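You operate a simulated robot arm through the tools that you are given. There is no shell and no other tool.

You run a simulated robot arm. Do the job below in one go: nothing can be reset, and whatever is moved stays where it is left.

## Task
Put things in order on the top of the small table. At the end: the chip from the top of the small table stands on top of the beige paper sleeve; two of the ochre clips from the top of the small table are on the top of the blue bench; the blue clip from the top of the small table stands on top of the cream block; whatever was shut is shut again. Leave all else as you found it, and nothing knocked over. Set down upright: ochre clip.

It is judged by the outcome, as a careful person would: the job done as asked, and still so three seconds after it is handed in. It fails if anything else is knocked over, pushed out of place, dropped, spilled or broken.

## Robot
A 6-joint arm with a two-finger gripper, fixed in place. Base frame: the origin is on the floor under the middle of its stand, x ahead of it, y to its left, z up. Lengths are in mm, angles in degrees, forces in N, time in s.
With the tool pointing down near the work surface it reaches from about 380 to 680 mm from the base axis. Its first joint turns from -66.0 to 66.0 degrees. Payload 2.45 kg.
The tool frame sits at the grasp point between the pads (the TCP): z along the fingers, y along the line on which they close. The tips reach 30 mm beyond it. The gripper opens to 106 mm; its body begins 79 mm behind the TCP.
Orientation is that of the tool frame in the base frame, as a unit quaternion [w, x, y, z]. With the fingers straight down and closing along the base's y, the tool's x points along the base's -x, its y along +y and its z along -z.

## Interface
- The arm moves only by the tool play_rows. Its argument "rows" is a list of rows, each a list of 6 numbers: the shift along the base's x, y, z in units of 30 mm (1.0 is 30 mm), then the turn, a rotation vector about the base's x, y, z in units of 8 degrees (1.0 is 8 degrees). In form: [[tx, ty, tz, wx, wy, wz], ...]. A call has 1 to 20 rows; each row shifts and turns the commanded pose from where the row before left it. "claw" is the gripper command, from -1 (fully open) to 1 (shut), values between in proportion, set as the call begins (left out, the last holds). A call with a number of a shift or a turn outside -1 to 1 is refused whole. A row lasts 0.2 s, in which the tool goes at most 50 mm and 8.6 degrees; a call with a longer step from one row to the next is refused whole, and so is a gripper value outside its range. A pose out of reach is approached as far as the arm can. The call stops where the force on the tool passes 40 N (or 10 N more than at its start, if that is more) or the arm is blocked; 0.2 s more then pass. Each finger travels about 153 mm/s and halts on what it meets, pressing with about 27 N; the grip force reading is that of the motor and also rises with nothing between the fingers. The clock runs only during rows and for 0.2 s after the last one: add rows that do not move to give the fingers time. It gives the time, the measured TCP pose, the force on the tool (base axes), the opening and the grip force at its end, in the units of the frame above (readings bear some noise), with the torque about the TCP (base axes, N m) and any sound that the robot's microphone picked up.
- Cameras (640 x 400 px; columns grow to the right, rows downward): "scene" is fixed at [41.8, 412.5, 1387.5]; the picture's right is [-0.85, -0.53, 0.00], its down [-0.38, 0.61, -0.69] and it looks along [0.37, -0.59, -0.72] (base axes); focal length 333 px, centre (320, 200). "wrist" rides on the gripper at [76, -2, -106] in the tool frame; the picture's right is [0.02, 1.00, 0.00], its down [-0.78, 0.02, -0.62] and it looks along [-0.62, 0.01, 0.78] (tool axes); focal length 247 px, centre (320, 200). There is no depth. A picture from a camera that has moved, and an enlarged one, comes with that camera's place and axes in the base frame and with its lens.
- capture(camera): a new picture of that camera. It takes no simulated time.
- enlarge(camera, box): a new picture of the part [left, top, right, bottom] of that camera's present view, enlarged. It takes no simulated time.
- close_job(): hands the job in; it is judged then, once.

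Nothing tells you positions but the pictures and the camera data. Unless the task says otherwise, let go and move clear before handing in.

The tools are called after "Emit:" by a JSON object that holds its "method" and its "body". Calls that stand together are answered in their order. play_rows: Moves the arm, as the interface text tells. Its arguments: {"type":"object","properties":{"rows":{"type":"array","items":{"type":"array","items":{"type":"number"}}},"claw":{"type":"number"}},"required":["rows"]} The other tools are called the same way: capture (camera) takes a picture; enlarge (camera, box) takes an enlarged picture of a part of a camera's view; close_job () hands the job in.

At the start:

```text
time: 0.0
position: [230.1, -218.2, 1045.2]
tcp_rot: [0.001, 0.0, 1.0, -0.001]
force: [0.0, 0.5, -0.4]
moment: [0.0, 0.0, 0.02]
width: 106.0
gripper_force: 0.0
```

scene: 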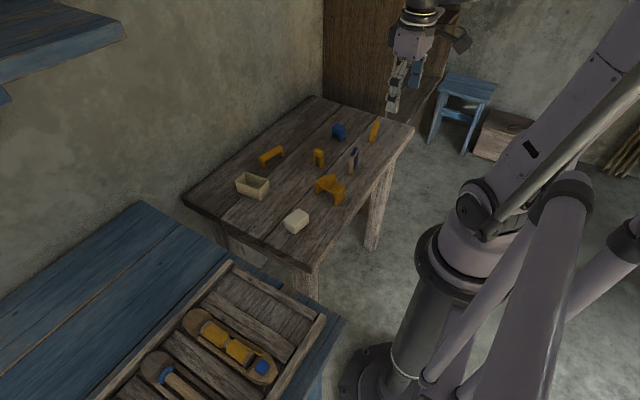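
wrist: 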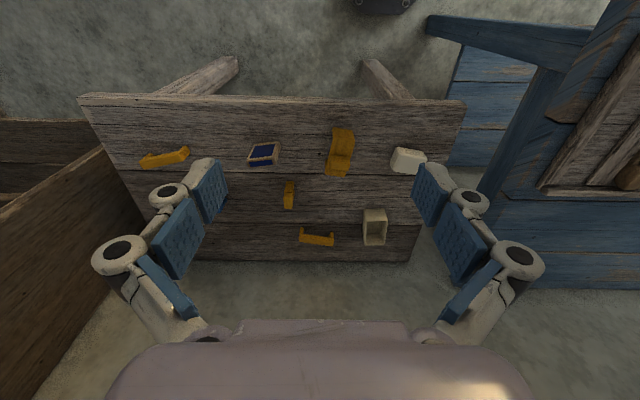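

I see a small wooden table with several ochre pieces, a blue piece, a chip-like item with a dark blue face, a cream block and an open beige box, plus a blue bench nearby with a tray on it. I'll enlarge the views to identify each thing before moving.

Emit:
{"method": "enlarge", "body": {"camera": "scene", "box": [180, 90, 420, 240]}}

Emit:
{"method": "enlarge", "body": {"camera": "wrist", "box": [70, 80, 470, 330]}}

Emit:
{"method": "enlarge", "body": {"camera": "scene", "box": [0, 190, 340, 400]}}

Emit:
{"method": "enlarge", "body": {"camera": "scene", "box": [320, 0, 640, 200]}}

```text
2.67 times, centred on (300, 165) of scene
camera zoom: at [41.8, 412.5, 1387.5], right [-0.85, -0.53, 0.0], down [-0.38, 0.61, -0.69], along [0.37, -0.59, -0.72], focal length 888 px, centre (373, 293)
```

zoom: 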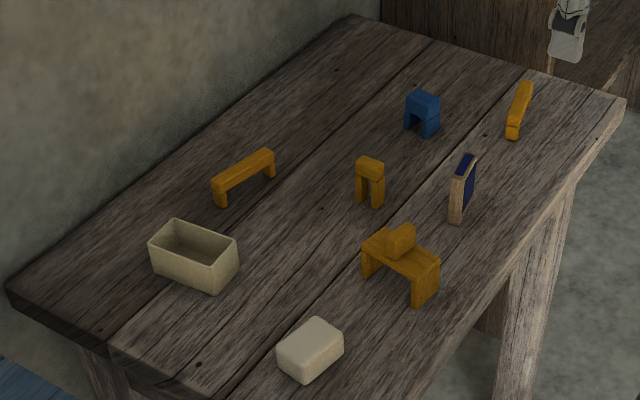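

```text
1.60 times, centred on (270, 205) of wrist
camera zoom: at [152.7, -220.6, 1151.1], right [-0.02, 1.0, 0.0], down [0.78, 0.02, 0.62], along [0.62, 0.01, -0.78], focal length 395 px, centre (400, 192)
```

zoom: 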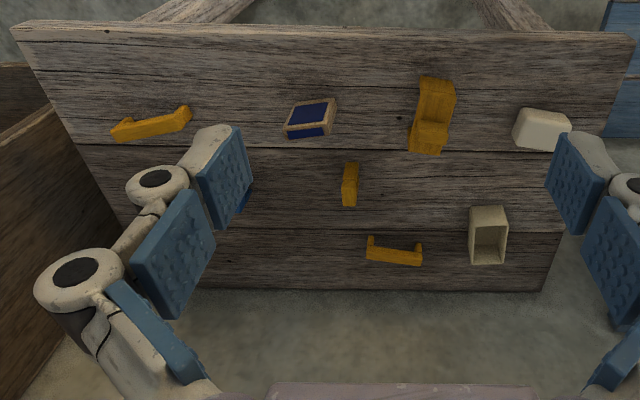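

```text
1.88 times, centred on (170, 295) of scene
camera zoom: at [41.8, 412.5, 1387.5], right [-0.85, -0.53, 0.0], down [-0.38, 0.61, -0.69], along [0.37, -0.59, -0.72], focal length 627 px, centre (602, 21)
```

zoom: 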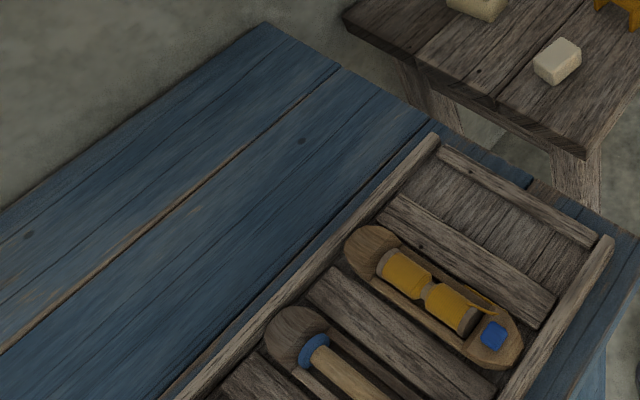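

```text
2.00 times, centred on (480, 100) of scene
camera zoom: at [41.8, 412.5, 1387.5], right [-0.85, -0.53, 0.0], down [-0.38, 0.61, -0.69], along [0.37, -0.59, -0.72], focal length 666 px, centre (0, 400)
```

zoom: 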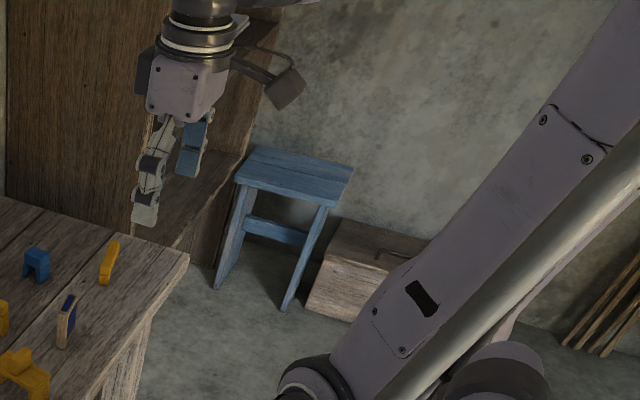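

The items sit on the small table (top near z≈690) at roughly x 390–650, y -540 to -40; the blue bench with the tray is to the left (y>100). I'll lower the wrist camera toward the middle of the table for a closer look.

Emit:
{"method": "play_rows", "body": {"rows": [[0.833, -0.389, -0.917, 0, 0, 0], [0.833, -0.389, -0.917, 0, 0, 0], [0.833, -0.389, -0.917, 0, 0, 0], [0.833, -0.389, -0.917, 0, 0, 0], [0.833, -0.389, -0.917, 0, 0, 0], [0.833, -0.389, -0.917, 0, 0, 0]], "claw": -1}}

Emit:
{"method": "capture", "body": {"camera": "wrist"}}

Emit:
{"method": "capture", "body": {"camera": "scene"}}

```text
time: 1.4
position: [380.9, -288.6, 878.3]
tcp_rot: [0.0, 0.002, 1.0, -0.001]
force: [0.3, -0.6, -0.3]
moment: [0.0, 0.01, 0.01]
width: 106.0
gripper_force: 0.1
```

```text
taken
camera wrist: at [305.6, -289.9, 983.1], right [-0.02, 1.0, 0.0], down [0.78, 0.02, 0.62], along [0.62, 0.01, -0.78], focal length 247 px, centre (320, 200)
```

wrist: 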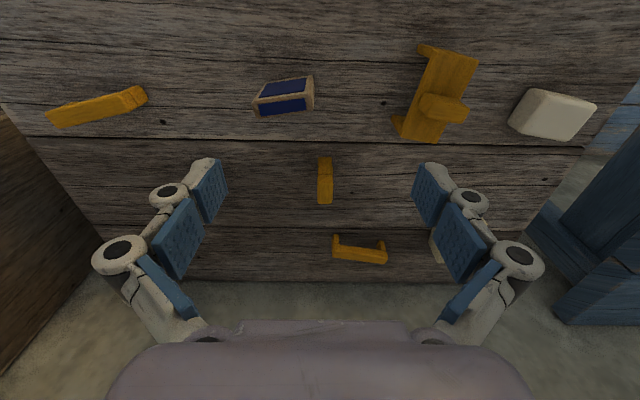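

```text
taken
```

scene: 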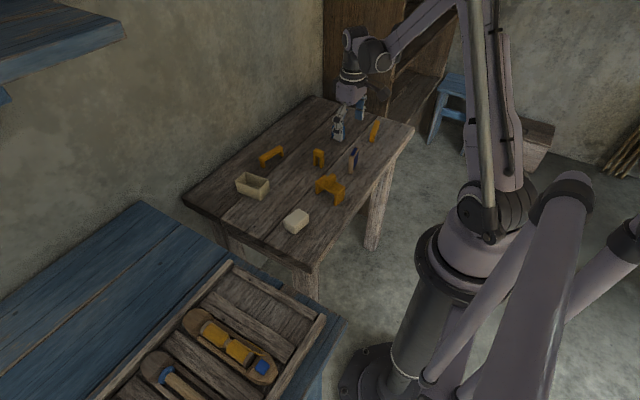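

The nearer view shows three slim arches (ochre clips), a bulkier ochre piece with a lump on top, and the dark-blue chip standing in between. I'll enlarge each for shape detail.

Emit:
{"method": "enlarge", "body": {"camera": "wrist", "box": [230, 30, 390, 130]}}

Emit:
{"method": "enlarge", "body": {"camera": "wrist", "box": [370, 30, 610, 180]}}

Emit:
{"method": "enlarge", "body": {"camera": "wrist", "box": [280, 140, 440, 280]}}

Emit:
{"method": "enlarge", "body": {"camera": "wrist", "box": [30, 60, 190, 160]}}

Emit:
{"method": "enlarge", "body": {"camera": "scene", "box": [300, 130, 400, 215]}}

Emit:
{"method": "enlarge", "body": {"camera": "scene", "box": [220, 140, 320, 240]}}

```text
4.00 times, centred on (310, 80) of wrist
camera zoom: at [305.6, -289.9, 983.1], right [-0.02, 1.0, 0.0], down [0.78, 0.02, 0.62], along [0.62, 0.01, -0.78], focal length 988 px, centre (360, 680)
```

zoom: 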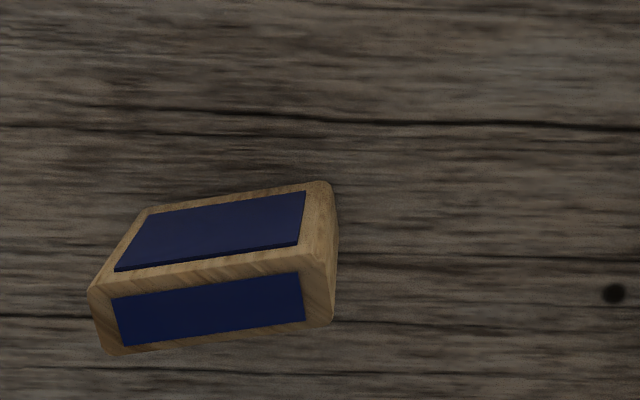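

```text
2.67 times, centred on (490, 105) of wrist
camera zoom: at [305.6, -289.9, 983.1], right [-0.02, 1.0, 0.0], down [0.78, 0.02, 0.62], along [0.62, 0.01, -0.78], focal length 659 px, centre (-133, 453)
```

zoom: 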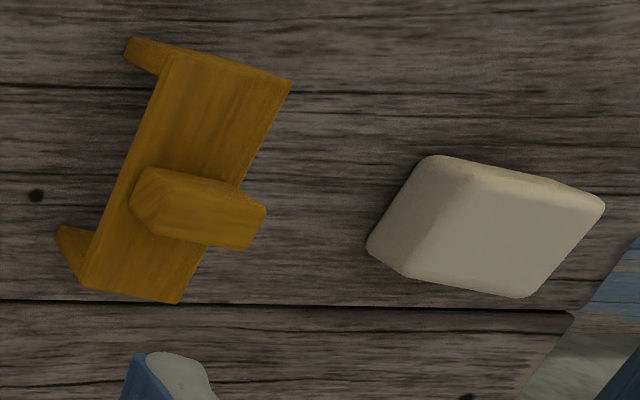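

```text
2.86 times, centred on (360, 210) of wrist
camera zoom: at [305.6, -289.9, 983.1], right [-0.02, 1.0, 0.0], down [0.78, 0.02, 0.62], along [0.62, 0.01, -0.78], focal length 706 px, centre (206, 171)
```

zoom: 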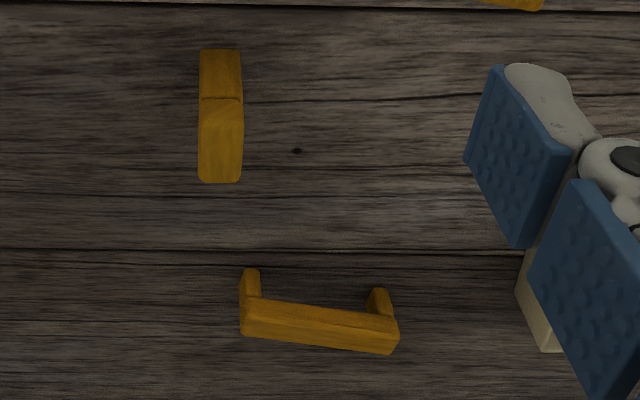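

```text
4.00 times, centred on (110, 110) of wrist
camera zoom: at [305.6, -289.9, 983.1], right [-0.02, 1.0, 0.0], down [0.78, 0.02, 0.62], along [0.62, 0.01, -0.78], focal length 988 px, centre (1160, 560)
```

zoom: 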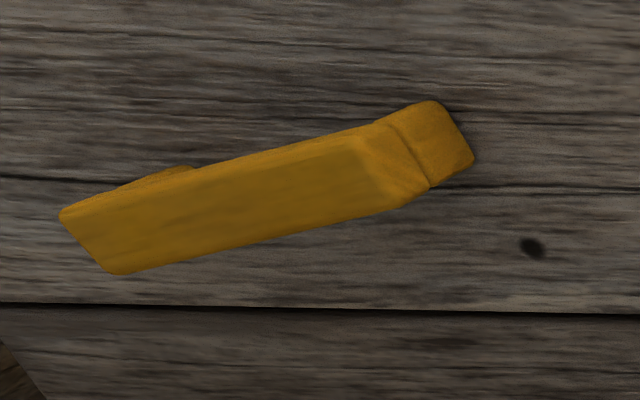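

```text
4.71 times, centred on (350, 172) of scene
camera zoom: at [41.8, 412.5, 1387.5], right [-0.85, -0.53, 0.0], down [-0.38, 0.61, -0.69], along [0.37, -0.59, -0.72], focal length 1568 px, centre (179, 329)
```

zoom: 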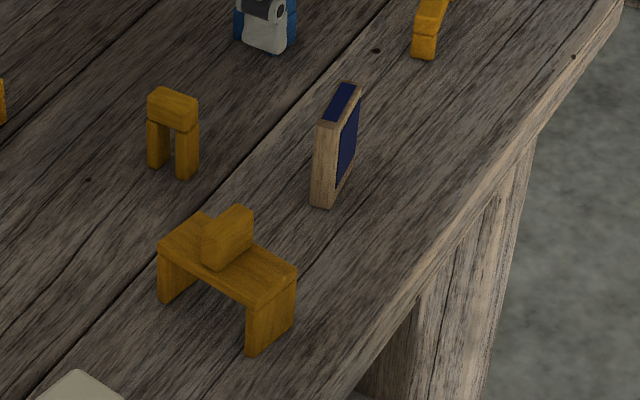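

```text
4.00 times, centred on (270, 190) of scene
camera zoom: at [41.8, 412.5, 1387.5], right [-0.85, -0.53, 0.0], down [-0.38, 0.61, -0.69], along [0.37, -0.59, -0.72], focal length 1333 px, centre (520, 240)
```

zoom: 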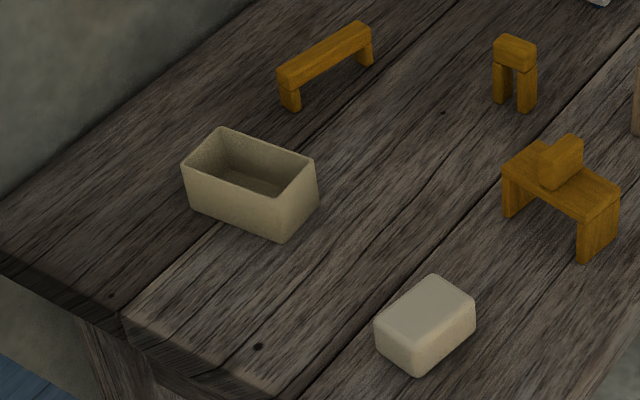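

Sizes so far: centre ochre arch about 44×18×45 mm, the wall one about 90 mm long and low, the big ochre one a bridge with a lump on top. I'll slide the camera toward the far end to see the blue piece and the far ochre piece.

Emit:
{"method": "play_rows", "body": {"rows": [[0, -0.947, -0.187, 0, 0, 0], [0, -0.947, -0.187, 0, 0, 0], [0, -0.947, -0.187, 0, 0, 0], [0, -0.947, -0.187, 0, 0, 0], [0, -0.947, -0.187, 0, 0, 0]]}}

Emit:
{"method": "capture", "body": {"camera": "wrist"}}

Emit:
{"method": "enlarge", "body": {"camera": "wrist", "box": [140, 30, 480, 240]}}

```text
time: 2.6
position: [379.7, -428.3, 853.8]
tcp_rot: [0.0, 0.0, 1.0, -0.002]
force: [-0.7, -0.6, 0.1]
moment: [-0.01, -0.02, -0.02]
width: 105.9
gripper_force: 0.1
```

```text
taken
camera wrist: at [303.6, -430.3, 959.6], right [-0.02, 1.0, 0.0], down [0.78, 0.02, 0.62], along [0.62, 0.01, -0.78], focal length 247 px, centre (320, 200)
```

wrist: 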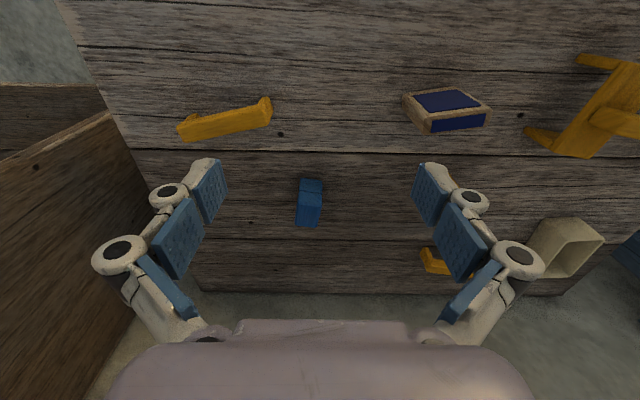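

```text
1.88 times, centred on (310, 135) of wrist
camera zoom: at [303.6, -430.3, 959.6], right [-0.02, 1.0, 0.0], down [0.78, 0.02, 0.62], along [0.62, 0.01, -0.78], focal length 465 px, centre (339, 322)
```

zoom: 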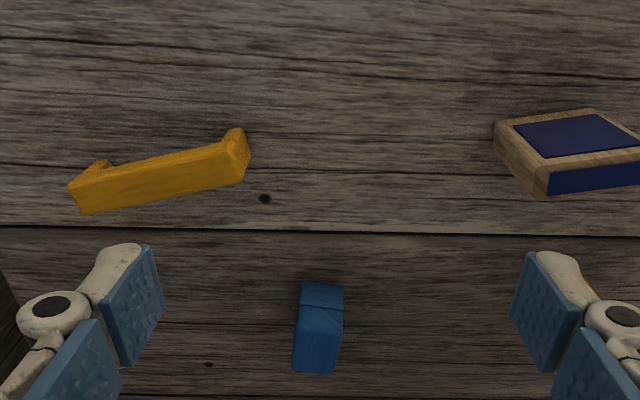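

The tabletop works out at z≈702 from knots seen in two views; the blue clip is an arch about 56×28×27 at roughly (503,-441), and the chip stands upright near (375,-322). Next I'll look closely at the far ochre piece near (412,-526).

Emit:
{"method": "play_rows", "body": {"rows": [[-0.55, -0.8, -0.333, 0, 0, 0], [-0.55, -0.8, -0.333, 0, 0, 0], [-0.55, -0.8, -0.333, 0, 0, 0], [-0.55, -0.8, -0.333, 0, 0, 0]]}}

Emit:
{"method": "enlarge", "body": {"camera": "wrist", "box": [160, 80, 480, 280]}}

Emit:
{"method": "enlarge", "body": {"camera": "scene", "box": [340, 90, 440, 160]}}

```text
time: 3.6
position: [312.7, -528.2, 811.5]
tcp_rot: [0.0, 0.002, 1.0, -0.001]
force: [-0.2, -0.1, -0.3]
moment: [0.01, 0.01, 0.02]
width: 105.8
gripper_force: 0.0
```

```text
2.00 times, centred on (320, 180) of wrist
camera zoom: at [235.8, -530.2, 916.7], right [-0.02, 1.0, 0.0], down [0.78, 0.02, 0.62], along [0.62, 0.01, -0.78], focal length 494 px, centre (320, 240)
```

zoom: 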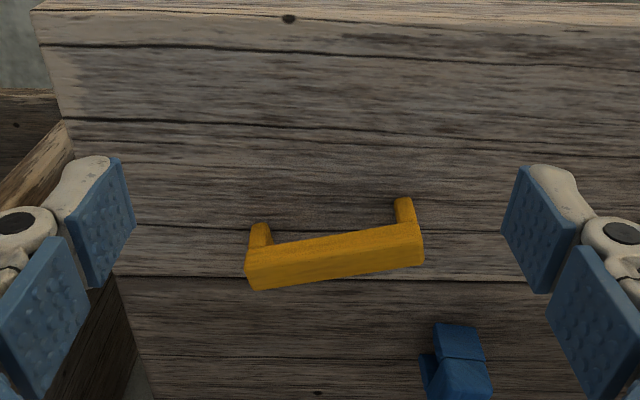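

```text
5.71 times, centred on (390, 125) of scene
camera zoom: at [41.8, 412.5, 1387.5], right [-0.85, -0.53, 0.0], down [-0.38, 0.61, -0.69], along [0.37, -0.59, -0.72], focal length 1904 px, centre (-80, 629)
```

zoom: 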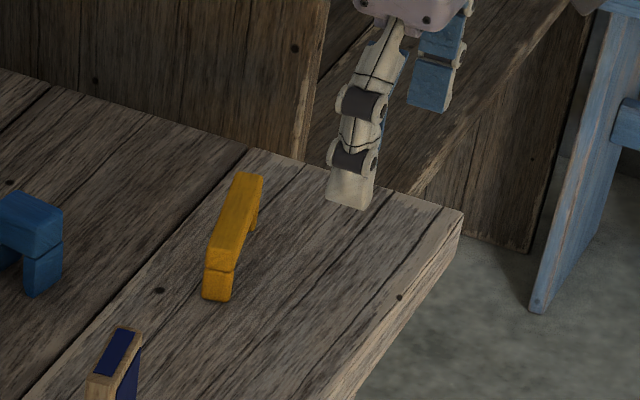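

The far ochre clip is an upright arch, about 86×17×32, centred near (396,-520). Now I'll look at the wall-side clip and the sleeve.

Emit:
{"method": "play_rows", "body": {"rows": [[0, 0, 1, 0, 0, 0], [0.642, 0.927, 0, 0, 0, 0], [0.642, 0.927, 0, 0, 0, 0], [0.642, 0.927, 0, 0, 0, 0], [0.642, 0.927, 0, 0, 0, 0], [0.642, 0.927, 0, 0, 0, 0], [0.642, 0.927, 0, 0, 0, 0], [0.642, 0.927, 0, 0, 0, 0], [0.642, 0.927, 0, 0, 0, 0], [0.642, 0.927, 0, 0, 0, 0], [0.642, 0.927, 0, 0, 0, 0], [0.642, 0.927, 0, 0, 0, 0]]}}

Emit:
{"method": "capture", "body": {"camera": "wrist"}}

Emit:
{"method": "enlarge", "body": {"camera": "wrist", "box": [230, 100, 430, 225]}}

Emit:
{"method": "capture", "body": {"camera": "scene"}}

```text
time: 6.2
position: [526.0, -223.4, 841.9]
tcp_rot: [0.0, 0.002, 1.0, -0.001]
force: [0.4, -0.5, -0.1]
moment: [-0.04, 0.01, -0.03]
width: 106.0
gripper_force: 0.0
```

```text
taken
camera wrist: at [448.5, -225.2, 947.1], right [-0.02, 1.0, 0.0], down [0.78, 0.02, 0.62], along [0.62, 0.01, -0.78], focal length 247 px, centre (320, 200)
```

wrist: 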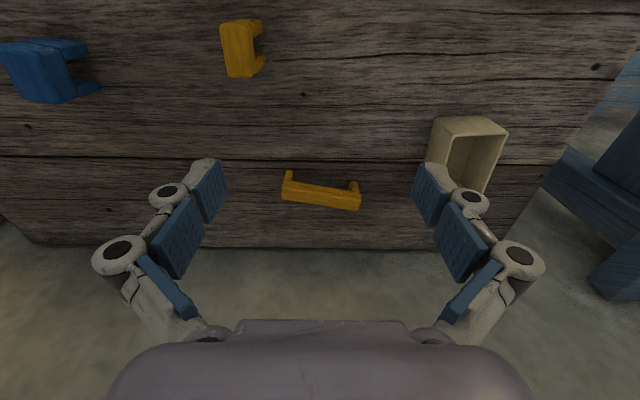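

```text
3.20 times, centred on (330, 162) of wrist
camera zoom: at [448.5, -225.2, 947.1], right [-0.02, 1.0, 0.0], down [0.78, 0.02, 0.62], along [0.62, 0.01, -0.78], focal length 790 px, centre (288, 320)
```

zoom: 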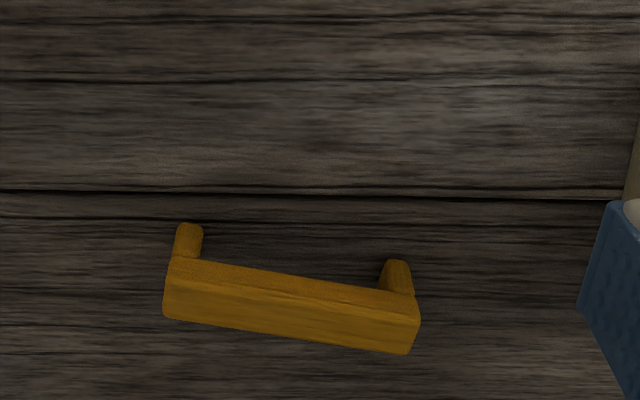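

```text
taken
```

scene: 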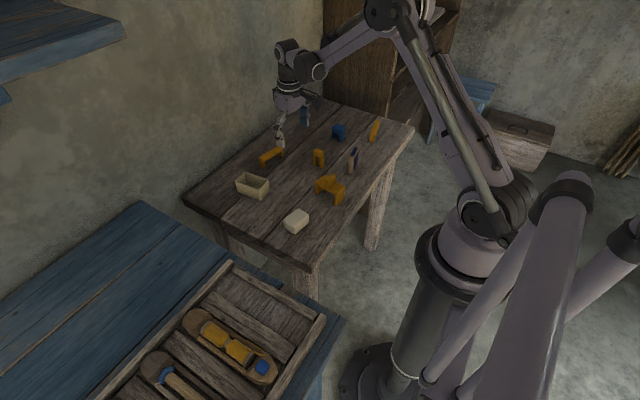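

The wall-side clip matches the far one (about 86×15×33), centred near (612,-221). I'll look at the big ochre piece with the lump and the sleeve and block more closely before deciding.

Emit:
{"method": "play_rows", "body": {"rows": [[-0.9, 0.3, 0.2, 0, 0, 0], [-0.9, 0.3, 0.2, 0, 0, 0], [-0.9, 0.3, 0, 0, 0, 0], [-0.9, 0.3, 0, 0, 0, 0], [-0.9, 0.3, 0, 0, 0, 0], [-0.9, 0.3, 0, 0, 0, 0], [-0.9, 0.3, 0, 0, 0, 0], [-0.9, 0.3, 0, 0, 0, 0]]}}

Emit:
{"method": "capture", "body": {"camera": "wrist"}}

Emit:
{"method": "enlarge", "body": {"camera": "wrist", "box": [240, 110, 480, 260]}}

```text
time: 8.0
position: [307.5, -149.2, 856.7]
tcp_rot: [-0.001, 0.001, 1.0, -0.001]
force: [0.0, -0.1, -1.0]
moment: [0.02, 0.0, -0.04]
width: 105.9
gripper_force: 0.0
```

```text
taken
camera wrist: at [231.9, -151.6, 961.1], right [-0.02, 1.0, 0.0], down [0.78, 0.02, 0.62], along [0.62, 0.01, -0.78], focal length 247 px, centre (320, 200)
```

wrist: 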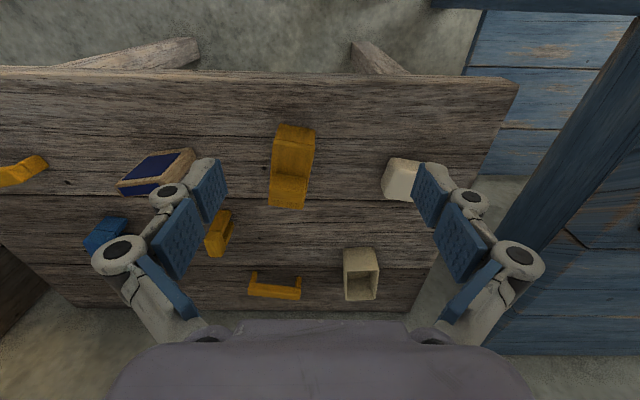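

```text
2.67 times, centred on (360, 185) of wrist
camera zoom: at [231.9, -151.6, 961.1], right [-0.02, 1.0, 0.0], down [0.78, 0.02, 0.62], along [0.62, 0.01, -0.78], focal length 659 px, centre (213, 240)
```

zoom: 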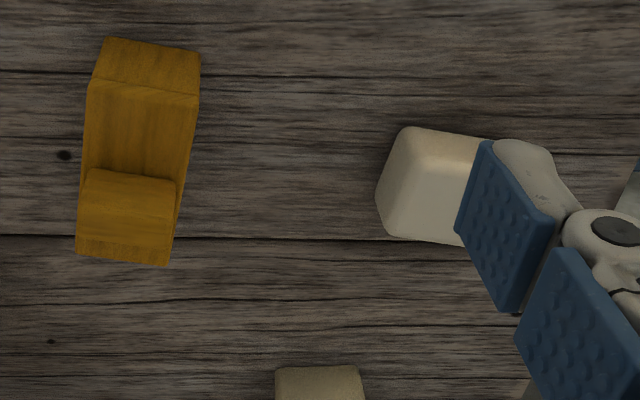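

The big ochre piece is a bridge with a crosswise block fixed on it, so I take the ochre clips to be the slim arches, and the two matching ones (wall side and far side) are my choice. Now I'll look over the blue bench to find its height and a free spot.

Emit:
{"method": "play_rows", "body": {"rows": [[0.5, 0.5, 1.0, 0, 0, 0], [0.5, 0.5, 1.0, 0, 0, 0], [0.5, 0.5, 1.0, 0, 0, 0], [0.5, 0.5, 1.0, 0, 0, 0], [0.5, 0.5, 1.0, 0, 0, 0], [0, 0.9, 0, 0, 0, 0], [0, 0.9, 0, 0, 0, 0], [0, 0.9, 0, 0, 0, 0], [0, 0.9, 0, 0, 0, 0], [0, 0.9, 0, 0, 0, 0], [0, 0.9, 0, 0, 0, 0], [0, 0.9, 0, 0, 0, 0]]}}

Emit:
{"method": "capture", "body": {"camera": "wrist"}}

Emit:
{"method": "capture", "body": {"camera": "scene"}}

```text
time: 10.6
position: [386.1, 114.9, 1004.6]
tcp_rot: [0.0, 0.002, 1.0, -0.002]
force: [-0.3, 0.3, 0.4]
moment: [-0.01, -0.03, 0.0]
width: 105.9
gripper_force: 0.0
```

```text
taken
camera wrist: at [309.1, 113.0, 1110.1], right [-0.02, 1.0, 0.0], down [0.78, 0.02, 0.62], along [0.62, 0.01, -0.78], focal length 247 px, centre (320, 200)
```

wrist: 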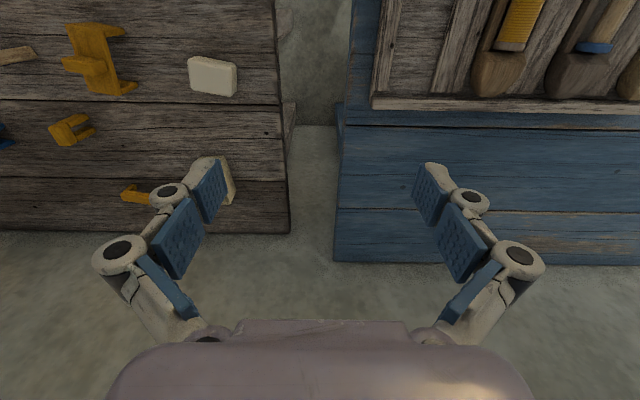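

```text
taken
```

scene: 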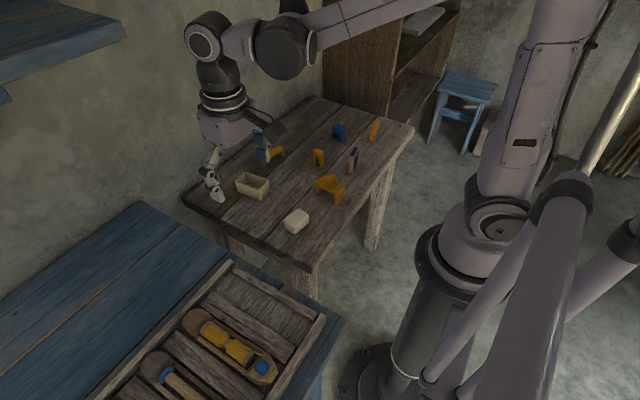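

The bench top is at z≈762 with its near edge at y≈155, and the tool rack occupies x<412; the plank between x≈450 and 612 is free. I'll zoom on the cream block and sleeve from this pose to pin their corners.

Emit:
{"method": "enlarge", "body": {"camera": "wrist", "box": [160, 30, 280, 120]}}

Emit:
{"method": "enlarge", "body": {"camera": "scene", "box": [225, 160, 325, 240]}}

Emit:
{"method": "enlarge", "body": {"camera": "wrist", "box": [330, 80, 640, 270]}}

```text
4.44 times, centred on (220, 75) of wrist
camera zoom: at [309.1, 113.0, 1110.1], right [-0.02, 1.0, 0.0], down [0.78, 0.02, 0.62], along [0.62, 0.01, -0.78], focal length 1098 px, centre (764, 756)
```

zoom: 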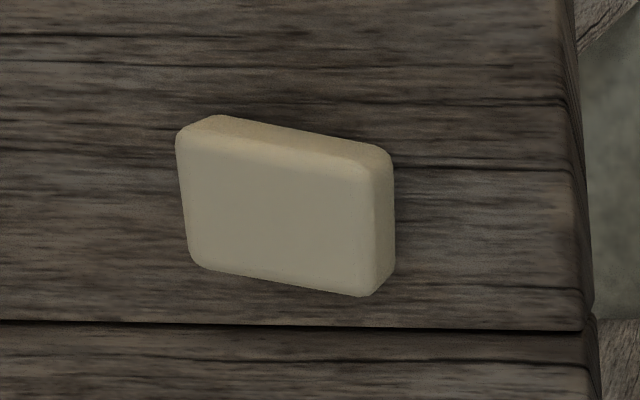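

```text
5.00 times, centred on (275, 200) of scene
camera zoom: at [41.8, 412.5, 1387.5], right [-0.85, -0.53, 0.0], down [-0.38, 0.61, -0.69], along [0.37, -0.59, -0.72], focal length 1666 px, centre (545, 200)
```

zoom: 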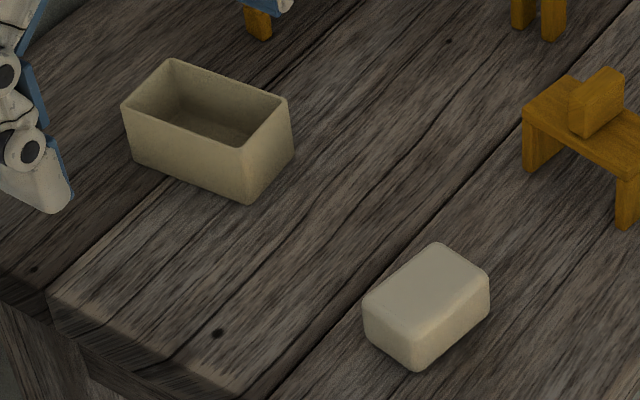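

```text
2.06 times, centred on (485, 175) of wrist
camera zoom: at [309.1, 113.0, 1110.1], right [-0.02, 1.0, 0.0], down [0.78, 0.02, 0.62], along [0.62, 0.01, -0.78], focal length 510 px, centre (-21, 252)
```

zoom: 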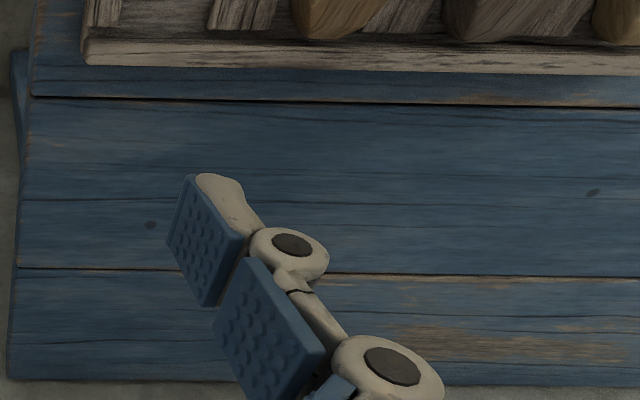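

The cream block's top is about 57 (y) × 37 (x), centred near (395,-39) at z≈735, so the blue clip should be turned 90° to lie along it. I'll go back over the blue clip for a close look.

Emit:
{"method": "play_rows", "body": {"rows": [[0.012, -0.976, -0.28, 0, 0, 0], [0.012, -0.976, -0.28, 0, 0, 0], [0.012, -0.976, -0.28, 0, 0, 0], [0.012, -0.976, -0.28, 0, 0, 0], [0.012, -0.976, -0.28, 0, 0, 0], [0.012, -0.976, -0.28, 0, 0, 0], [0.012, -0.976, -0.28, 0, 0, 0], [0.012, -0.976, -0.28, 0, 0, 0], [0.012, -0.976, -0.28, 0, 0, 0], [0.012, -0.976, -0.28, 0, 0, 0], [0.012, -0.976, -0.28, 0, 0, 0], [0.012, -0.976, -0.28, 0, 0, 0], [0.012, -0.976, -0.28, 0, 0, 0], [0.012, -0.976, -0.28, 0, 0, 0], [0.012, -0.976, -0.28, 0, 0, 0], [0.012, -0.976, -0.28, 0, 0, 0], [0.012, -0.976, -0.28, 0, 0, 0], [0.012, -0.976, -0.28, 0, 0, 0], [0.012, -0.976, -0.28, 0, 0, 0]]}}

Emit:
{"method": "enlarge", "body": {"camera": "wrist", "box": [220, 100, 420, 240]}}

Emit:
{"method": "enlarge", "body": {"camera": "scene", "box": [300, 100, 400, 180]}}

```text
time: 14.6
position: [389.6, -440.1, 844.8]
tcp_rot: [0.001, 0.001, 1.0, -0.001]
force: [0.3, -0.5, -0.4]
moment: [0.0, 0.0, -0.01]
width: 106.1
gripper_force: 0.2
```

```text
2.86 times, centred on (320, 170) of wrist
camera zoom: at [313.0, -442.2, 950.6], right [-0.02, 1.0, 0.0], down [0.78, 0.02, 0.62], along [0.62, 0.01, -0.78], focal length 706 px, centre (320, 286)
```

zoom: 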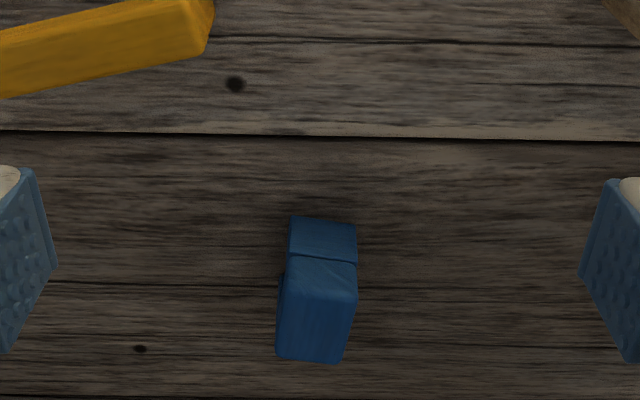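

```text
5.00 times, centred on (350, 140) of scene
camera zoom: at [41.8, 412.5, 1387.5], right [-0.85, -0.53, 0.0], down [-0.38, 0.61, -0.69], along [0.37, -0.59, -0.72], focal length 1666 px, centre (170, 500)
```

zoom: 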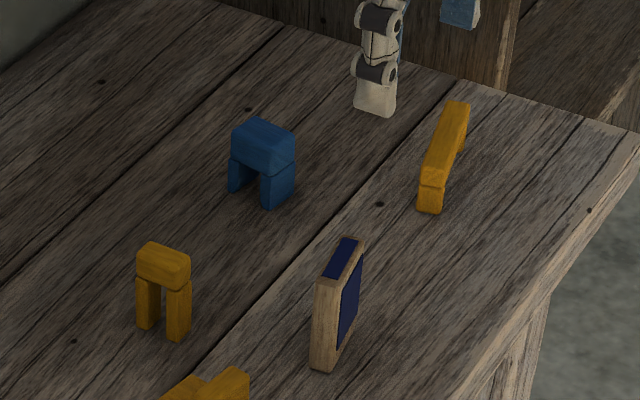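

The blue clip is about 34×28×49 with its centre near (492,-440) and turned about -6.5°. I'll move above it with the fingers across its 28 mm width.

Emit:
{"method": "play_rows", "body": {"rows": [[0.853, 0, 0, 0, 0, 0], [0.853, 0, 0, 0, 0, 0], [0.853, 0, 0, 0, 0, 0], [0.853, 0, 0, 0, 0, -0.81], [0, 0, -0.8, 0, 0, 0], [0, 0, 0, 0, 0, 0]], "claw": -1}}

Emit:
{"method": "enlarge", "body": {"camera": "scene", "box": [290, 70, 410, 170]}}

Emit:
{"method": "capture", "body": {"camera": "wrist"}}

```text
time: 16.0
position: [496.9, -439.2, 823.7]
tcp_rot: [0.0, 0.057, 0.998, -0.001]
force: [-1.1, -0.7, 0.0]
moment: [0.02, -0.02, 0.01]
width: 106.3
gripper_force: 0.1
```

```text
4.00 times, centred on (350, 120) of scene
camera zoom: at [41.8, 412.5, 1387.5], right [-0.85, -0.53, 0.0], down [-0.38, 0.61, -0.69], along [0.37, -0.59, -0.72], focal length 1333 px, centre (200, 520)
```

zoom: 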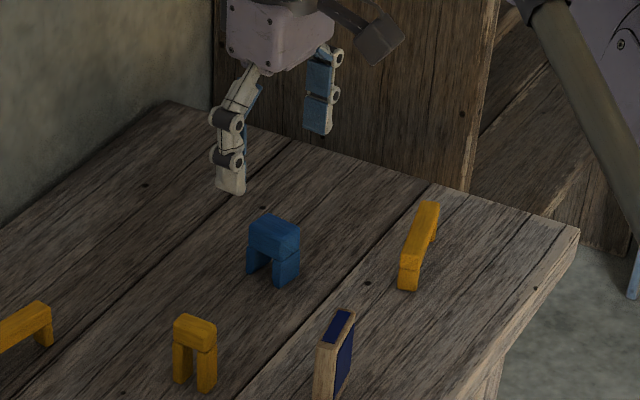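

```text
taken
camera wrist: at [420.8, -432.5, 929.0], right [0.09, 1.0, 0.0], down [0.78, -0.07, 0.62], along [0.62, -0.06, -0.78], focal length 247 px, centre (320, 200)
```

wrist: 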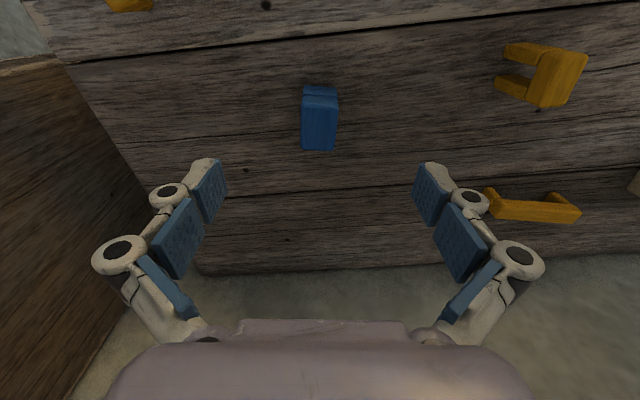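

The fingers straddle the blue clip and line up with it. I'll descend so the tips are about 12 mm above the table, then close.

Emit:
{"method": "play_rows", "body": {"rows": [[-0.05, 0, -0.885, 0, 0, 0], [-0.03, 0, -0.885, 0, 0, 0], [0, 0, -0.885, 0, 0, 0], [0, 0, 0, 0, 0, 0]]}}

Emit:
{"method": "capture", "body": {"camera": "wrist"}}

Emit:
{"method": "enlarge", "body": {"camera": "scene", "box": [290, 70, 410, 170]}}

```text
time: 17.0
position: [493.6, -441.4, 741.4]
tcp_rot: [0.0, 0.058, 0.998, 0.0]
force: [0.0, 0.2, -0.5]
moment: [0.0, -0.01, 0.02]
width: 106.2
gripper_force: 0.2
```

```text
taken
camera wrist: at [417.5, -435.2, 846.9], right [0.09, 1.0, 0.0], down [0.78, -0.07, 0.62], along [0.62, -0.06, -0.78], focal length 247 px, centre (320, 200)
```

wrist: 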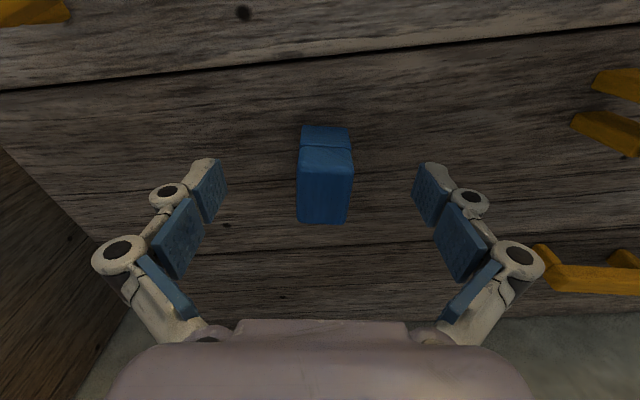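

```text
4.00 times, centred on (350, 120) of scene
camera zoom: at [41.8, 412.5, 1387.5], right [-0.85, -0.53, 0.0], down [-0.38, 0.61, -0.69], along [0.37, -0.59, -0.72], focal length 1333 px, centre (200, 520)
```

zoom: 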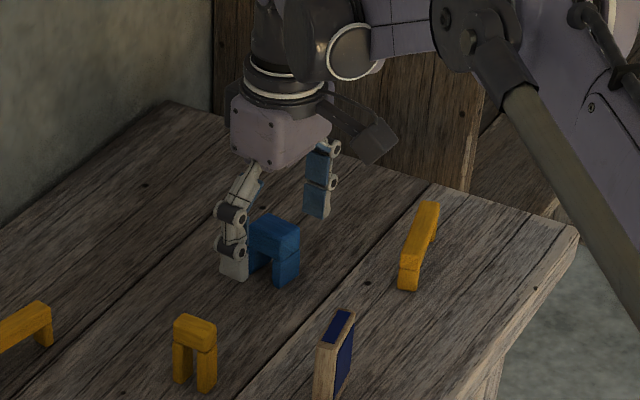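

The clip is centred between the pads. Closing now.

Emit:
{"method": "play_rows", "body": {"rows": [[0, 0, 0, 0, 0, 0], [0, 0, 0, 0, 0, 0], [0, 0, 0, 0, 0, 0]], "claw": 1}}

Emit:
{"method": "enlarge", "body": {"camera": "scene", "box": [290, 70, 410, 170]}}

```text
time: 17.8
position: [493.9, -441.6, 742.2]
tcp_rot: [-0.001, 0.058, 0.998, 0.0]
force: [0.3, -0.2, -0.6]
moment: [0.01, 0.01, 0.01]
width: 26.6
gripper_force: 26.9
```

```text
4.00 times, centred on (350, 120) of scene
camera zoom: at [41.8, 412.5, 1387.5], right [-0.85, -0.53, 0.0], down [-0.38, 0.61, -0.69], along [0.37, -0.59, -0.72], focal length 1333 px, centre (200, 520)
```

zoom: 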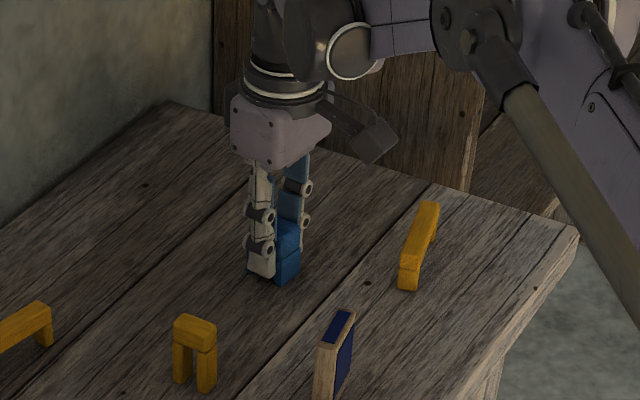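

Gripped at 26.6 mm. I'll lift, carry it over to the cream block while turning it about +89° so it lies along the block.

Emit:
{"method": "play_rows", "body": {"rows": [[0, 0, 0.5, 0, 0, 0], [0, 0, 1, 0, 0, 0], [0, 0, 1, 0, 0, 0], [0, 0, 1, 0, 0, 0], [0, 0, 0.5, 0, 0, 0], [0, 0, 0, 0, 0, 0]]}}

Emit:
{"method": "play_rows", "body": {"rows": [[-0.22, 0.893, 0, 0, 0, 0.741], [-0.22, 0.893, 0, 0, 0, 0.741], [-0.22, 0.893, 0, 0, 0, 0.741], [-0.22, 0.893, 0, 0, 0, 0.741], [-0.22, 0.893, 0, 0, 0, 0.741], [-0.22, 0.893, 0, 0, 0, 0.741], [-0.22, 0.893, 0, 0, 0, 0.741], [-0.22, 0.893, 0, 0, 0, 0.741], [-0.22, 0.893, 0, 0, 0, 0.741], [-0.22, 0.893, 0, 0, 0, 0.741], [-0.22, 0.893, 0, 0, 0, 0.741], [-0.22, 0.893, 0, 0, 0, 0.741], [-0.22, 0.893, 0, 0, 0, 0.741], [-0.22, 0.893, 0, 0, 0, 0.741], [-0.22, 0.893, 0, 0, 0, 0.741], [0, 0, 0, 0, 0, 0]]}}

Emit:
{"method": "capture", "body": {"camera": "wrist"}}

Emit:
{"method": "enlarge", "body": {"camera": "scene", "box": [225, 120, 385, 250]}}

```text
time: 19.2
position: [489.8, -442.8, 859.3]
tcp_rot: [0.0, 0.058, 0.998, 0.0]
force: [-0.2, -0.1, 0.6]
moment: [-0.01, -0.01, 0.02]
width: 26.6
gripper_force: 27.1
```

```text
time: 22.6
position: [395.4, -41.8, 862.4]
tcp_rot: [0.001, -0.659, 0.752, -0.001]
force: [-0.1, -0.8, -0.3]
moment: [-0.01, -0.01, 0.01]
width: 26.4
gripper_force: 27.5
```

```text
taken
camera wrist: at [385.9, -118.0, 969.3], right [-0.99, 0.11, 0.0], down [0.09, 0.78, 0.62], along [0.07, 0.62, -0.78], focal length 247 px, centre (320, 200)
```

wrist: 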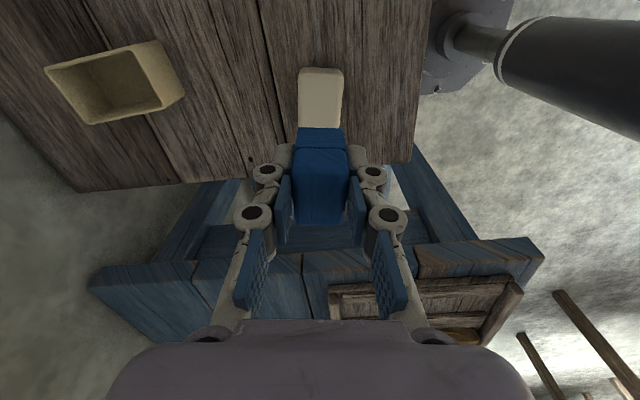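

```text
3.08 times, centred on (305, 185) of scene
camera zoom: at [41.8, 412.5, 1387.5], right [-0.85, -0.53, 0.0], down [-0.38, 0.61, -0.69], along [0.37, -0.59, -0.72], focal length 1025 px, centre (366, 246)
```

zoom: 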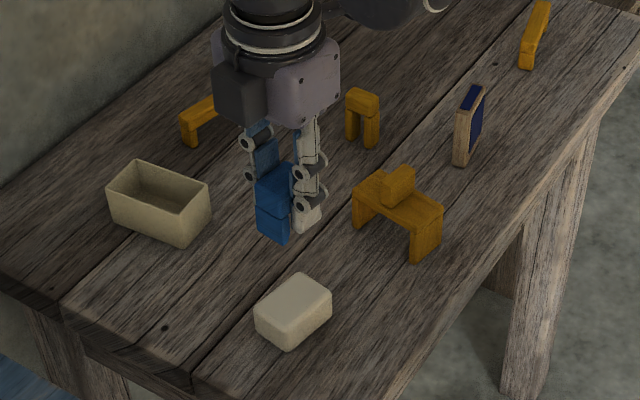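

Emit:
{"method": "enlarge", "body": {"camera": "wrist", "box": [260, 50, 400, 150]}}

Emit:
{"method": "enlarge", "body": {"camera": "scene", "box": [270, 150, 350, 250]}}

```text
4.00 times, centred on (330, 100) of wrist
camera zoom: at [385.9, -118.0, 969.3], right [-0.99, 0.11, 0.0], down [0.09, 0.78, 0.62], along [0.07, 0.62, -0.78], focal length 988 px, centre (280, 600)
```

zoom: 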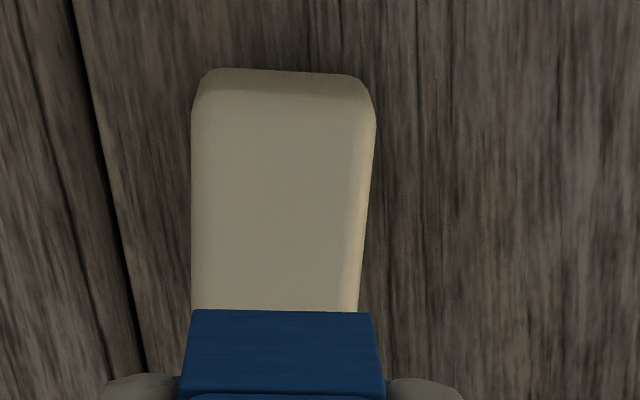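

```text
4.00 times, centred on (310, 200) of scene
camera zoom: at [41.8, 412.5, 1387.5], right [-0.85, -0.53, 0.0], down [-0.38, 0.61, -0.69], along [0.37, -0.59, -0.72], focal length 1333 px, centre (360, 200)
```

zoom: 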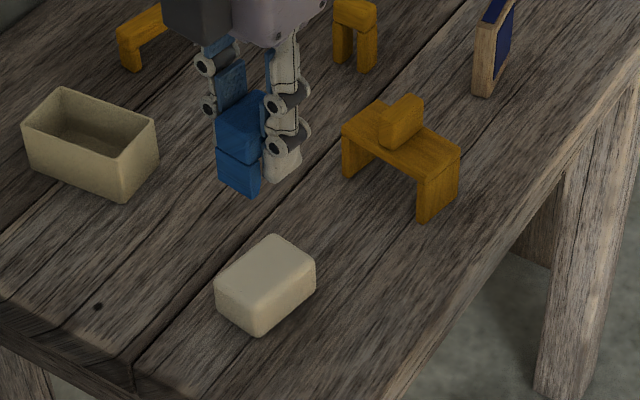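

The clip hangs right over the block; the block sits about 1 mm further in +x and is turned ~2° less. I'll trim that and lower to just above the block top.

Emit:
{"method": "play_rows", "body": {"rows": [[0.03, 0.2, 0, 0, 0, -0.25], [0, 0, -0.8, 0, 0, 0], [0, 0, -0.8, 0, 0, 0], [0, 0, -0.8, 0, 0, 0], [0, 0, -0.1, 0, 0, 0], [0, 0, 0, 0, 0, 0]]}}

Emit:
{"method": "enlarge", "body": {"camera": "scene", "box": [265, 170, 345, 240]}}

Emit:
{"method": "enlarge", "body": {"camera": "wrist", "box": [240, 80, 400, 240]}}

```text
time: 24.0
position: [393.6, -35.3, 783.7]
tcp_rot: [0.001, -0.646, 0.764, -0.001]
force: [-0.1, -1.0, -0.1]
moment: [-0.02, -0.03, 0.03]
width: 26.7
gripper_force: 27.2
```

```text
5.71 times, centred on (305, 205) of scene
camera zoom: at [41.8, 412.5, 1387.5], right [-0.85, -0.53, 0.0], down [-0.38, 0.61, -0.69], along [0.37, -0.59, -0.72], focal length 1904 px, centre (406, 171)
```

zoom: 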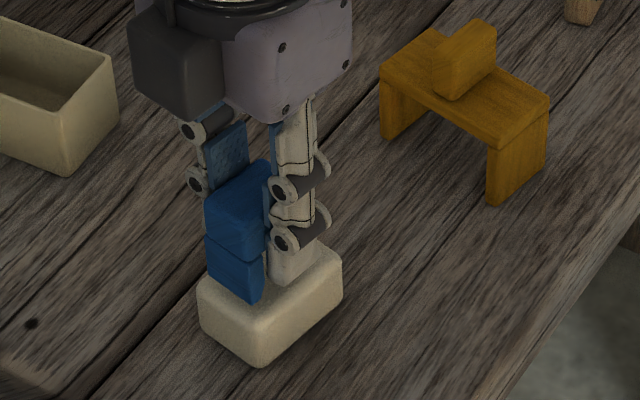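

```text
2.50 times, centred on (320, 160) of wrist
camera zoom: at [382.6, -110.8, 890.4], right [-0.99, 0.15, 0.0], down [0.11, 0.77, 0.62], along [0.09, 0.62, -0.78], focal length 617 px, centre (320, 300)
```

zoom: 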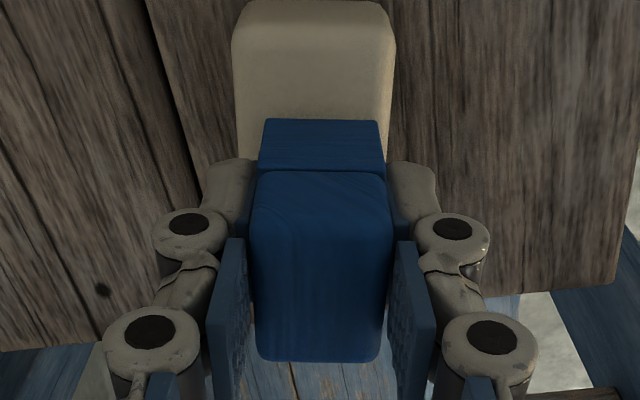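

In the wrist view the clip is about 2 mm off toward -x; I'll correct that and lower gently until contact.

Emit:
{"method": "play_rows", "body": {"rows": [[0.08, 0, 0, 0, 0, 0], [0, 0, -0.1, 0, 0, 0], [0, 0, -0.08, 0, 0, 0], [0, 0, 0, 0, 0, 0]]}}

Emit:
{"method": "enlarge", "body": {"camera": "scene", "box": [265, 170, 345, 240]}}

Emit:
{"method": "enlarge", "body": {"camera": "wrist", "box": [240, 80, 400, 240]}}

```text
time: 25.0
position: [395.4, -34.3, 779.3]
tcp_rot: [0.0, -0.646, 0.763, 0.0]
force: [0.4, -0.6, 0.3]
moment: [0.03, 0.01, 0.0]
width: 26.3
gripper_force: 27.1
```

```text
5.71 times, centred on (305, 205) of scene
camera zoom: at [41.8, 412.5, 1387.5], right [-0.85, -0.53, 0.0], down [-0.38, 0.61, -0.69], along [0.37, -0.59, -0.72], focal length 1904 px, centre (406, 171)
```

zoom: 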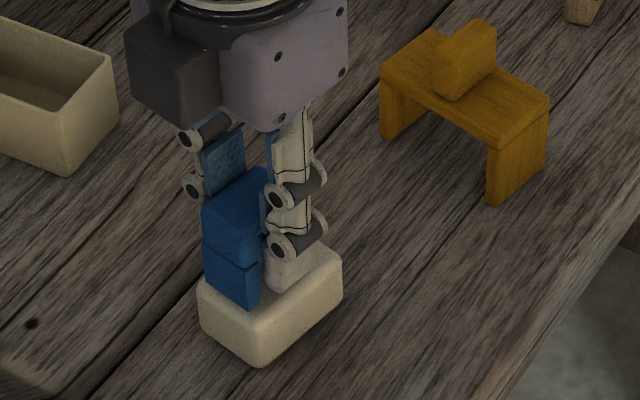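

```text
2.50 times, centred on (320, 160) of wrist
camera zoom: at [384.3, -110.2, 885.6], right [-0.99, 0.15, 0.0], down [0.11, 0.77, 0.62], along [0.09, 0.62, -0.78], focal length 617 px, centre (320, 300)
```

zoom: 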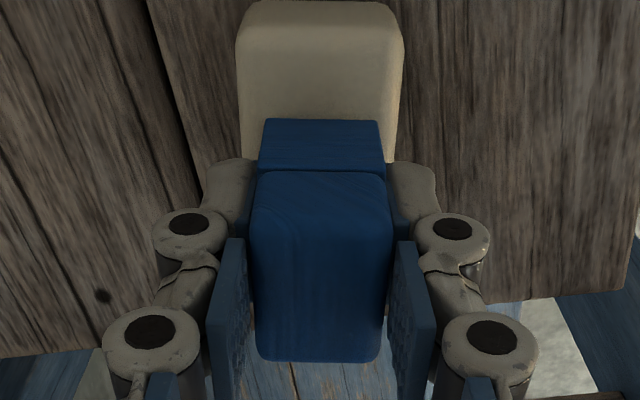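

The clip still hovers about 4 mm above the block but is ~7 mm too far toward +y. I'll shift it back to centre, then lower until I feel contact.

Emit:
{"method": "play_rows", "body": {"rows": [[-0.02, -0.115, 0, 0, 0, 0], [0, -0.115, 0, 0, 0, 0], [0, 0, -0.07, 0, 0, 0], [0, 0, 0, 0, 0, 0]]}}

Emit:
{"method": "enlarge", "body": {"camera": "scene", "box": [265, 170, 345, 240]}}

Emit:
{"method": "enlarge", "body": {"camera": "wrist", "box": [240, 80, 400, 240]}}

```text
time: 26.0
position: [393.8, -40.3, 777.0]
tcp_rot: [0.001, -0.645, 0.764, 0.0]
force: [0.4, 0.2, -0.4]
moment: [0.03, -0.02, -0.01]
width: 26.6
gripper_force: 26.5
```

```text
5.71 times, centred on (305, 205) of scene
camera zoom: at [41.8, 412.5, 1387.5], right [-0.85, -0.53, 0.0], down [-0.38, 0.61, -0.69], along [0.37, -0.59, -0.72], focal length 1904 px, centre (406, 171)
```

zoom: 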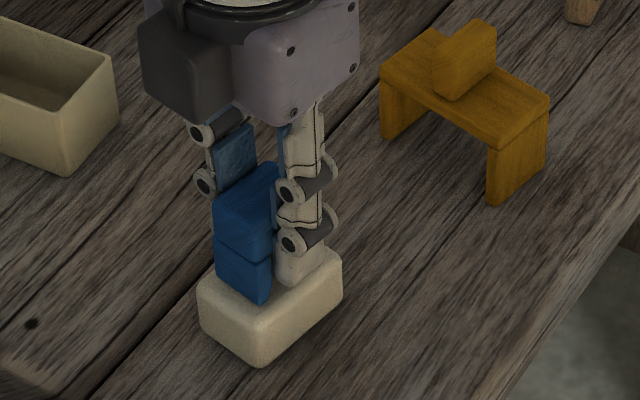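

```text
2.50 times, centred on (320, 160) of wrist
camera zoom: at [383.5, -117.0, 883.2], right [-0.99, 0.15, 0.0], down [0.11, 0.77, 0.62], along [0.09, 0.62, -0.78], focal length 617 px, centre (320, 300)
```

zoom: 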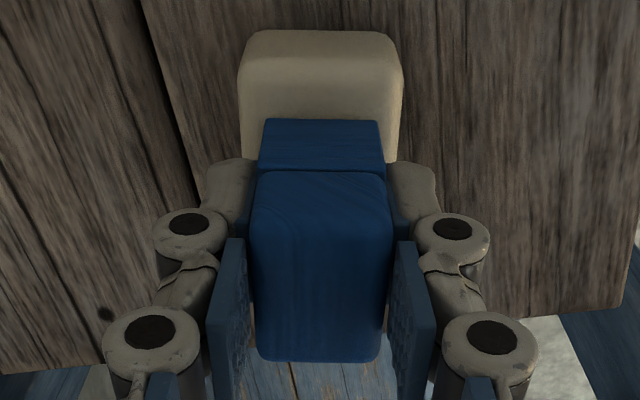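

Centred well now. Lowering in small steps until the force shows contact.

Emit:
{"method": "play_rows", "body": {"rows": [[0, 0, -0.06, 0, 0, 0], [0, 0, 0, 0, 0, 0]]}}

Emit:
{"method": "play_rows", "body": {"rows": [[0, 0, -0.05, 0, 0, 0], [0, 0, 0, 0, 0, 0]]}}

```text
time: 26.6
position: [395.0, -42.0, 776.0]
tcp_rot: [0.001, -0.645, 0.764, -0.001]
force: [0.3, 0.1, -0.4]
moment: [-0.01, -0.04, 0.0]
width: 26.4
gripper_force: 27.2
```

```text
time: 27.2
position: [394.7, -40.9, 776.1]
tcp_rot: [0.001, -0.645, 0.764, -0.001]
force: [-0.5, -1.1, 15.8]
moment: [0.01, -0.02, 0.0]
width: 26.5
gripper_force: 26.9
```

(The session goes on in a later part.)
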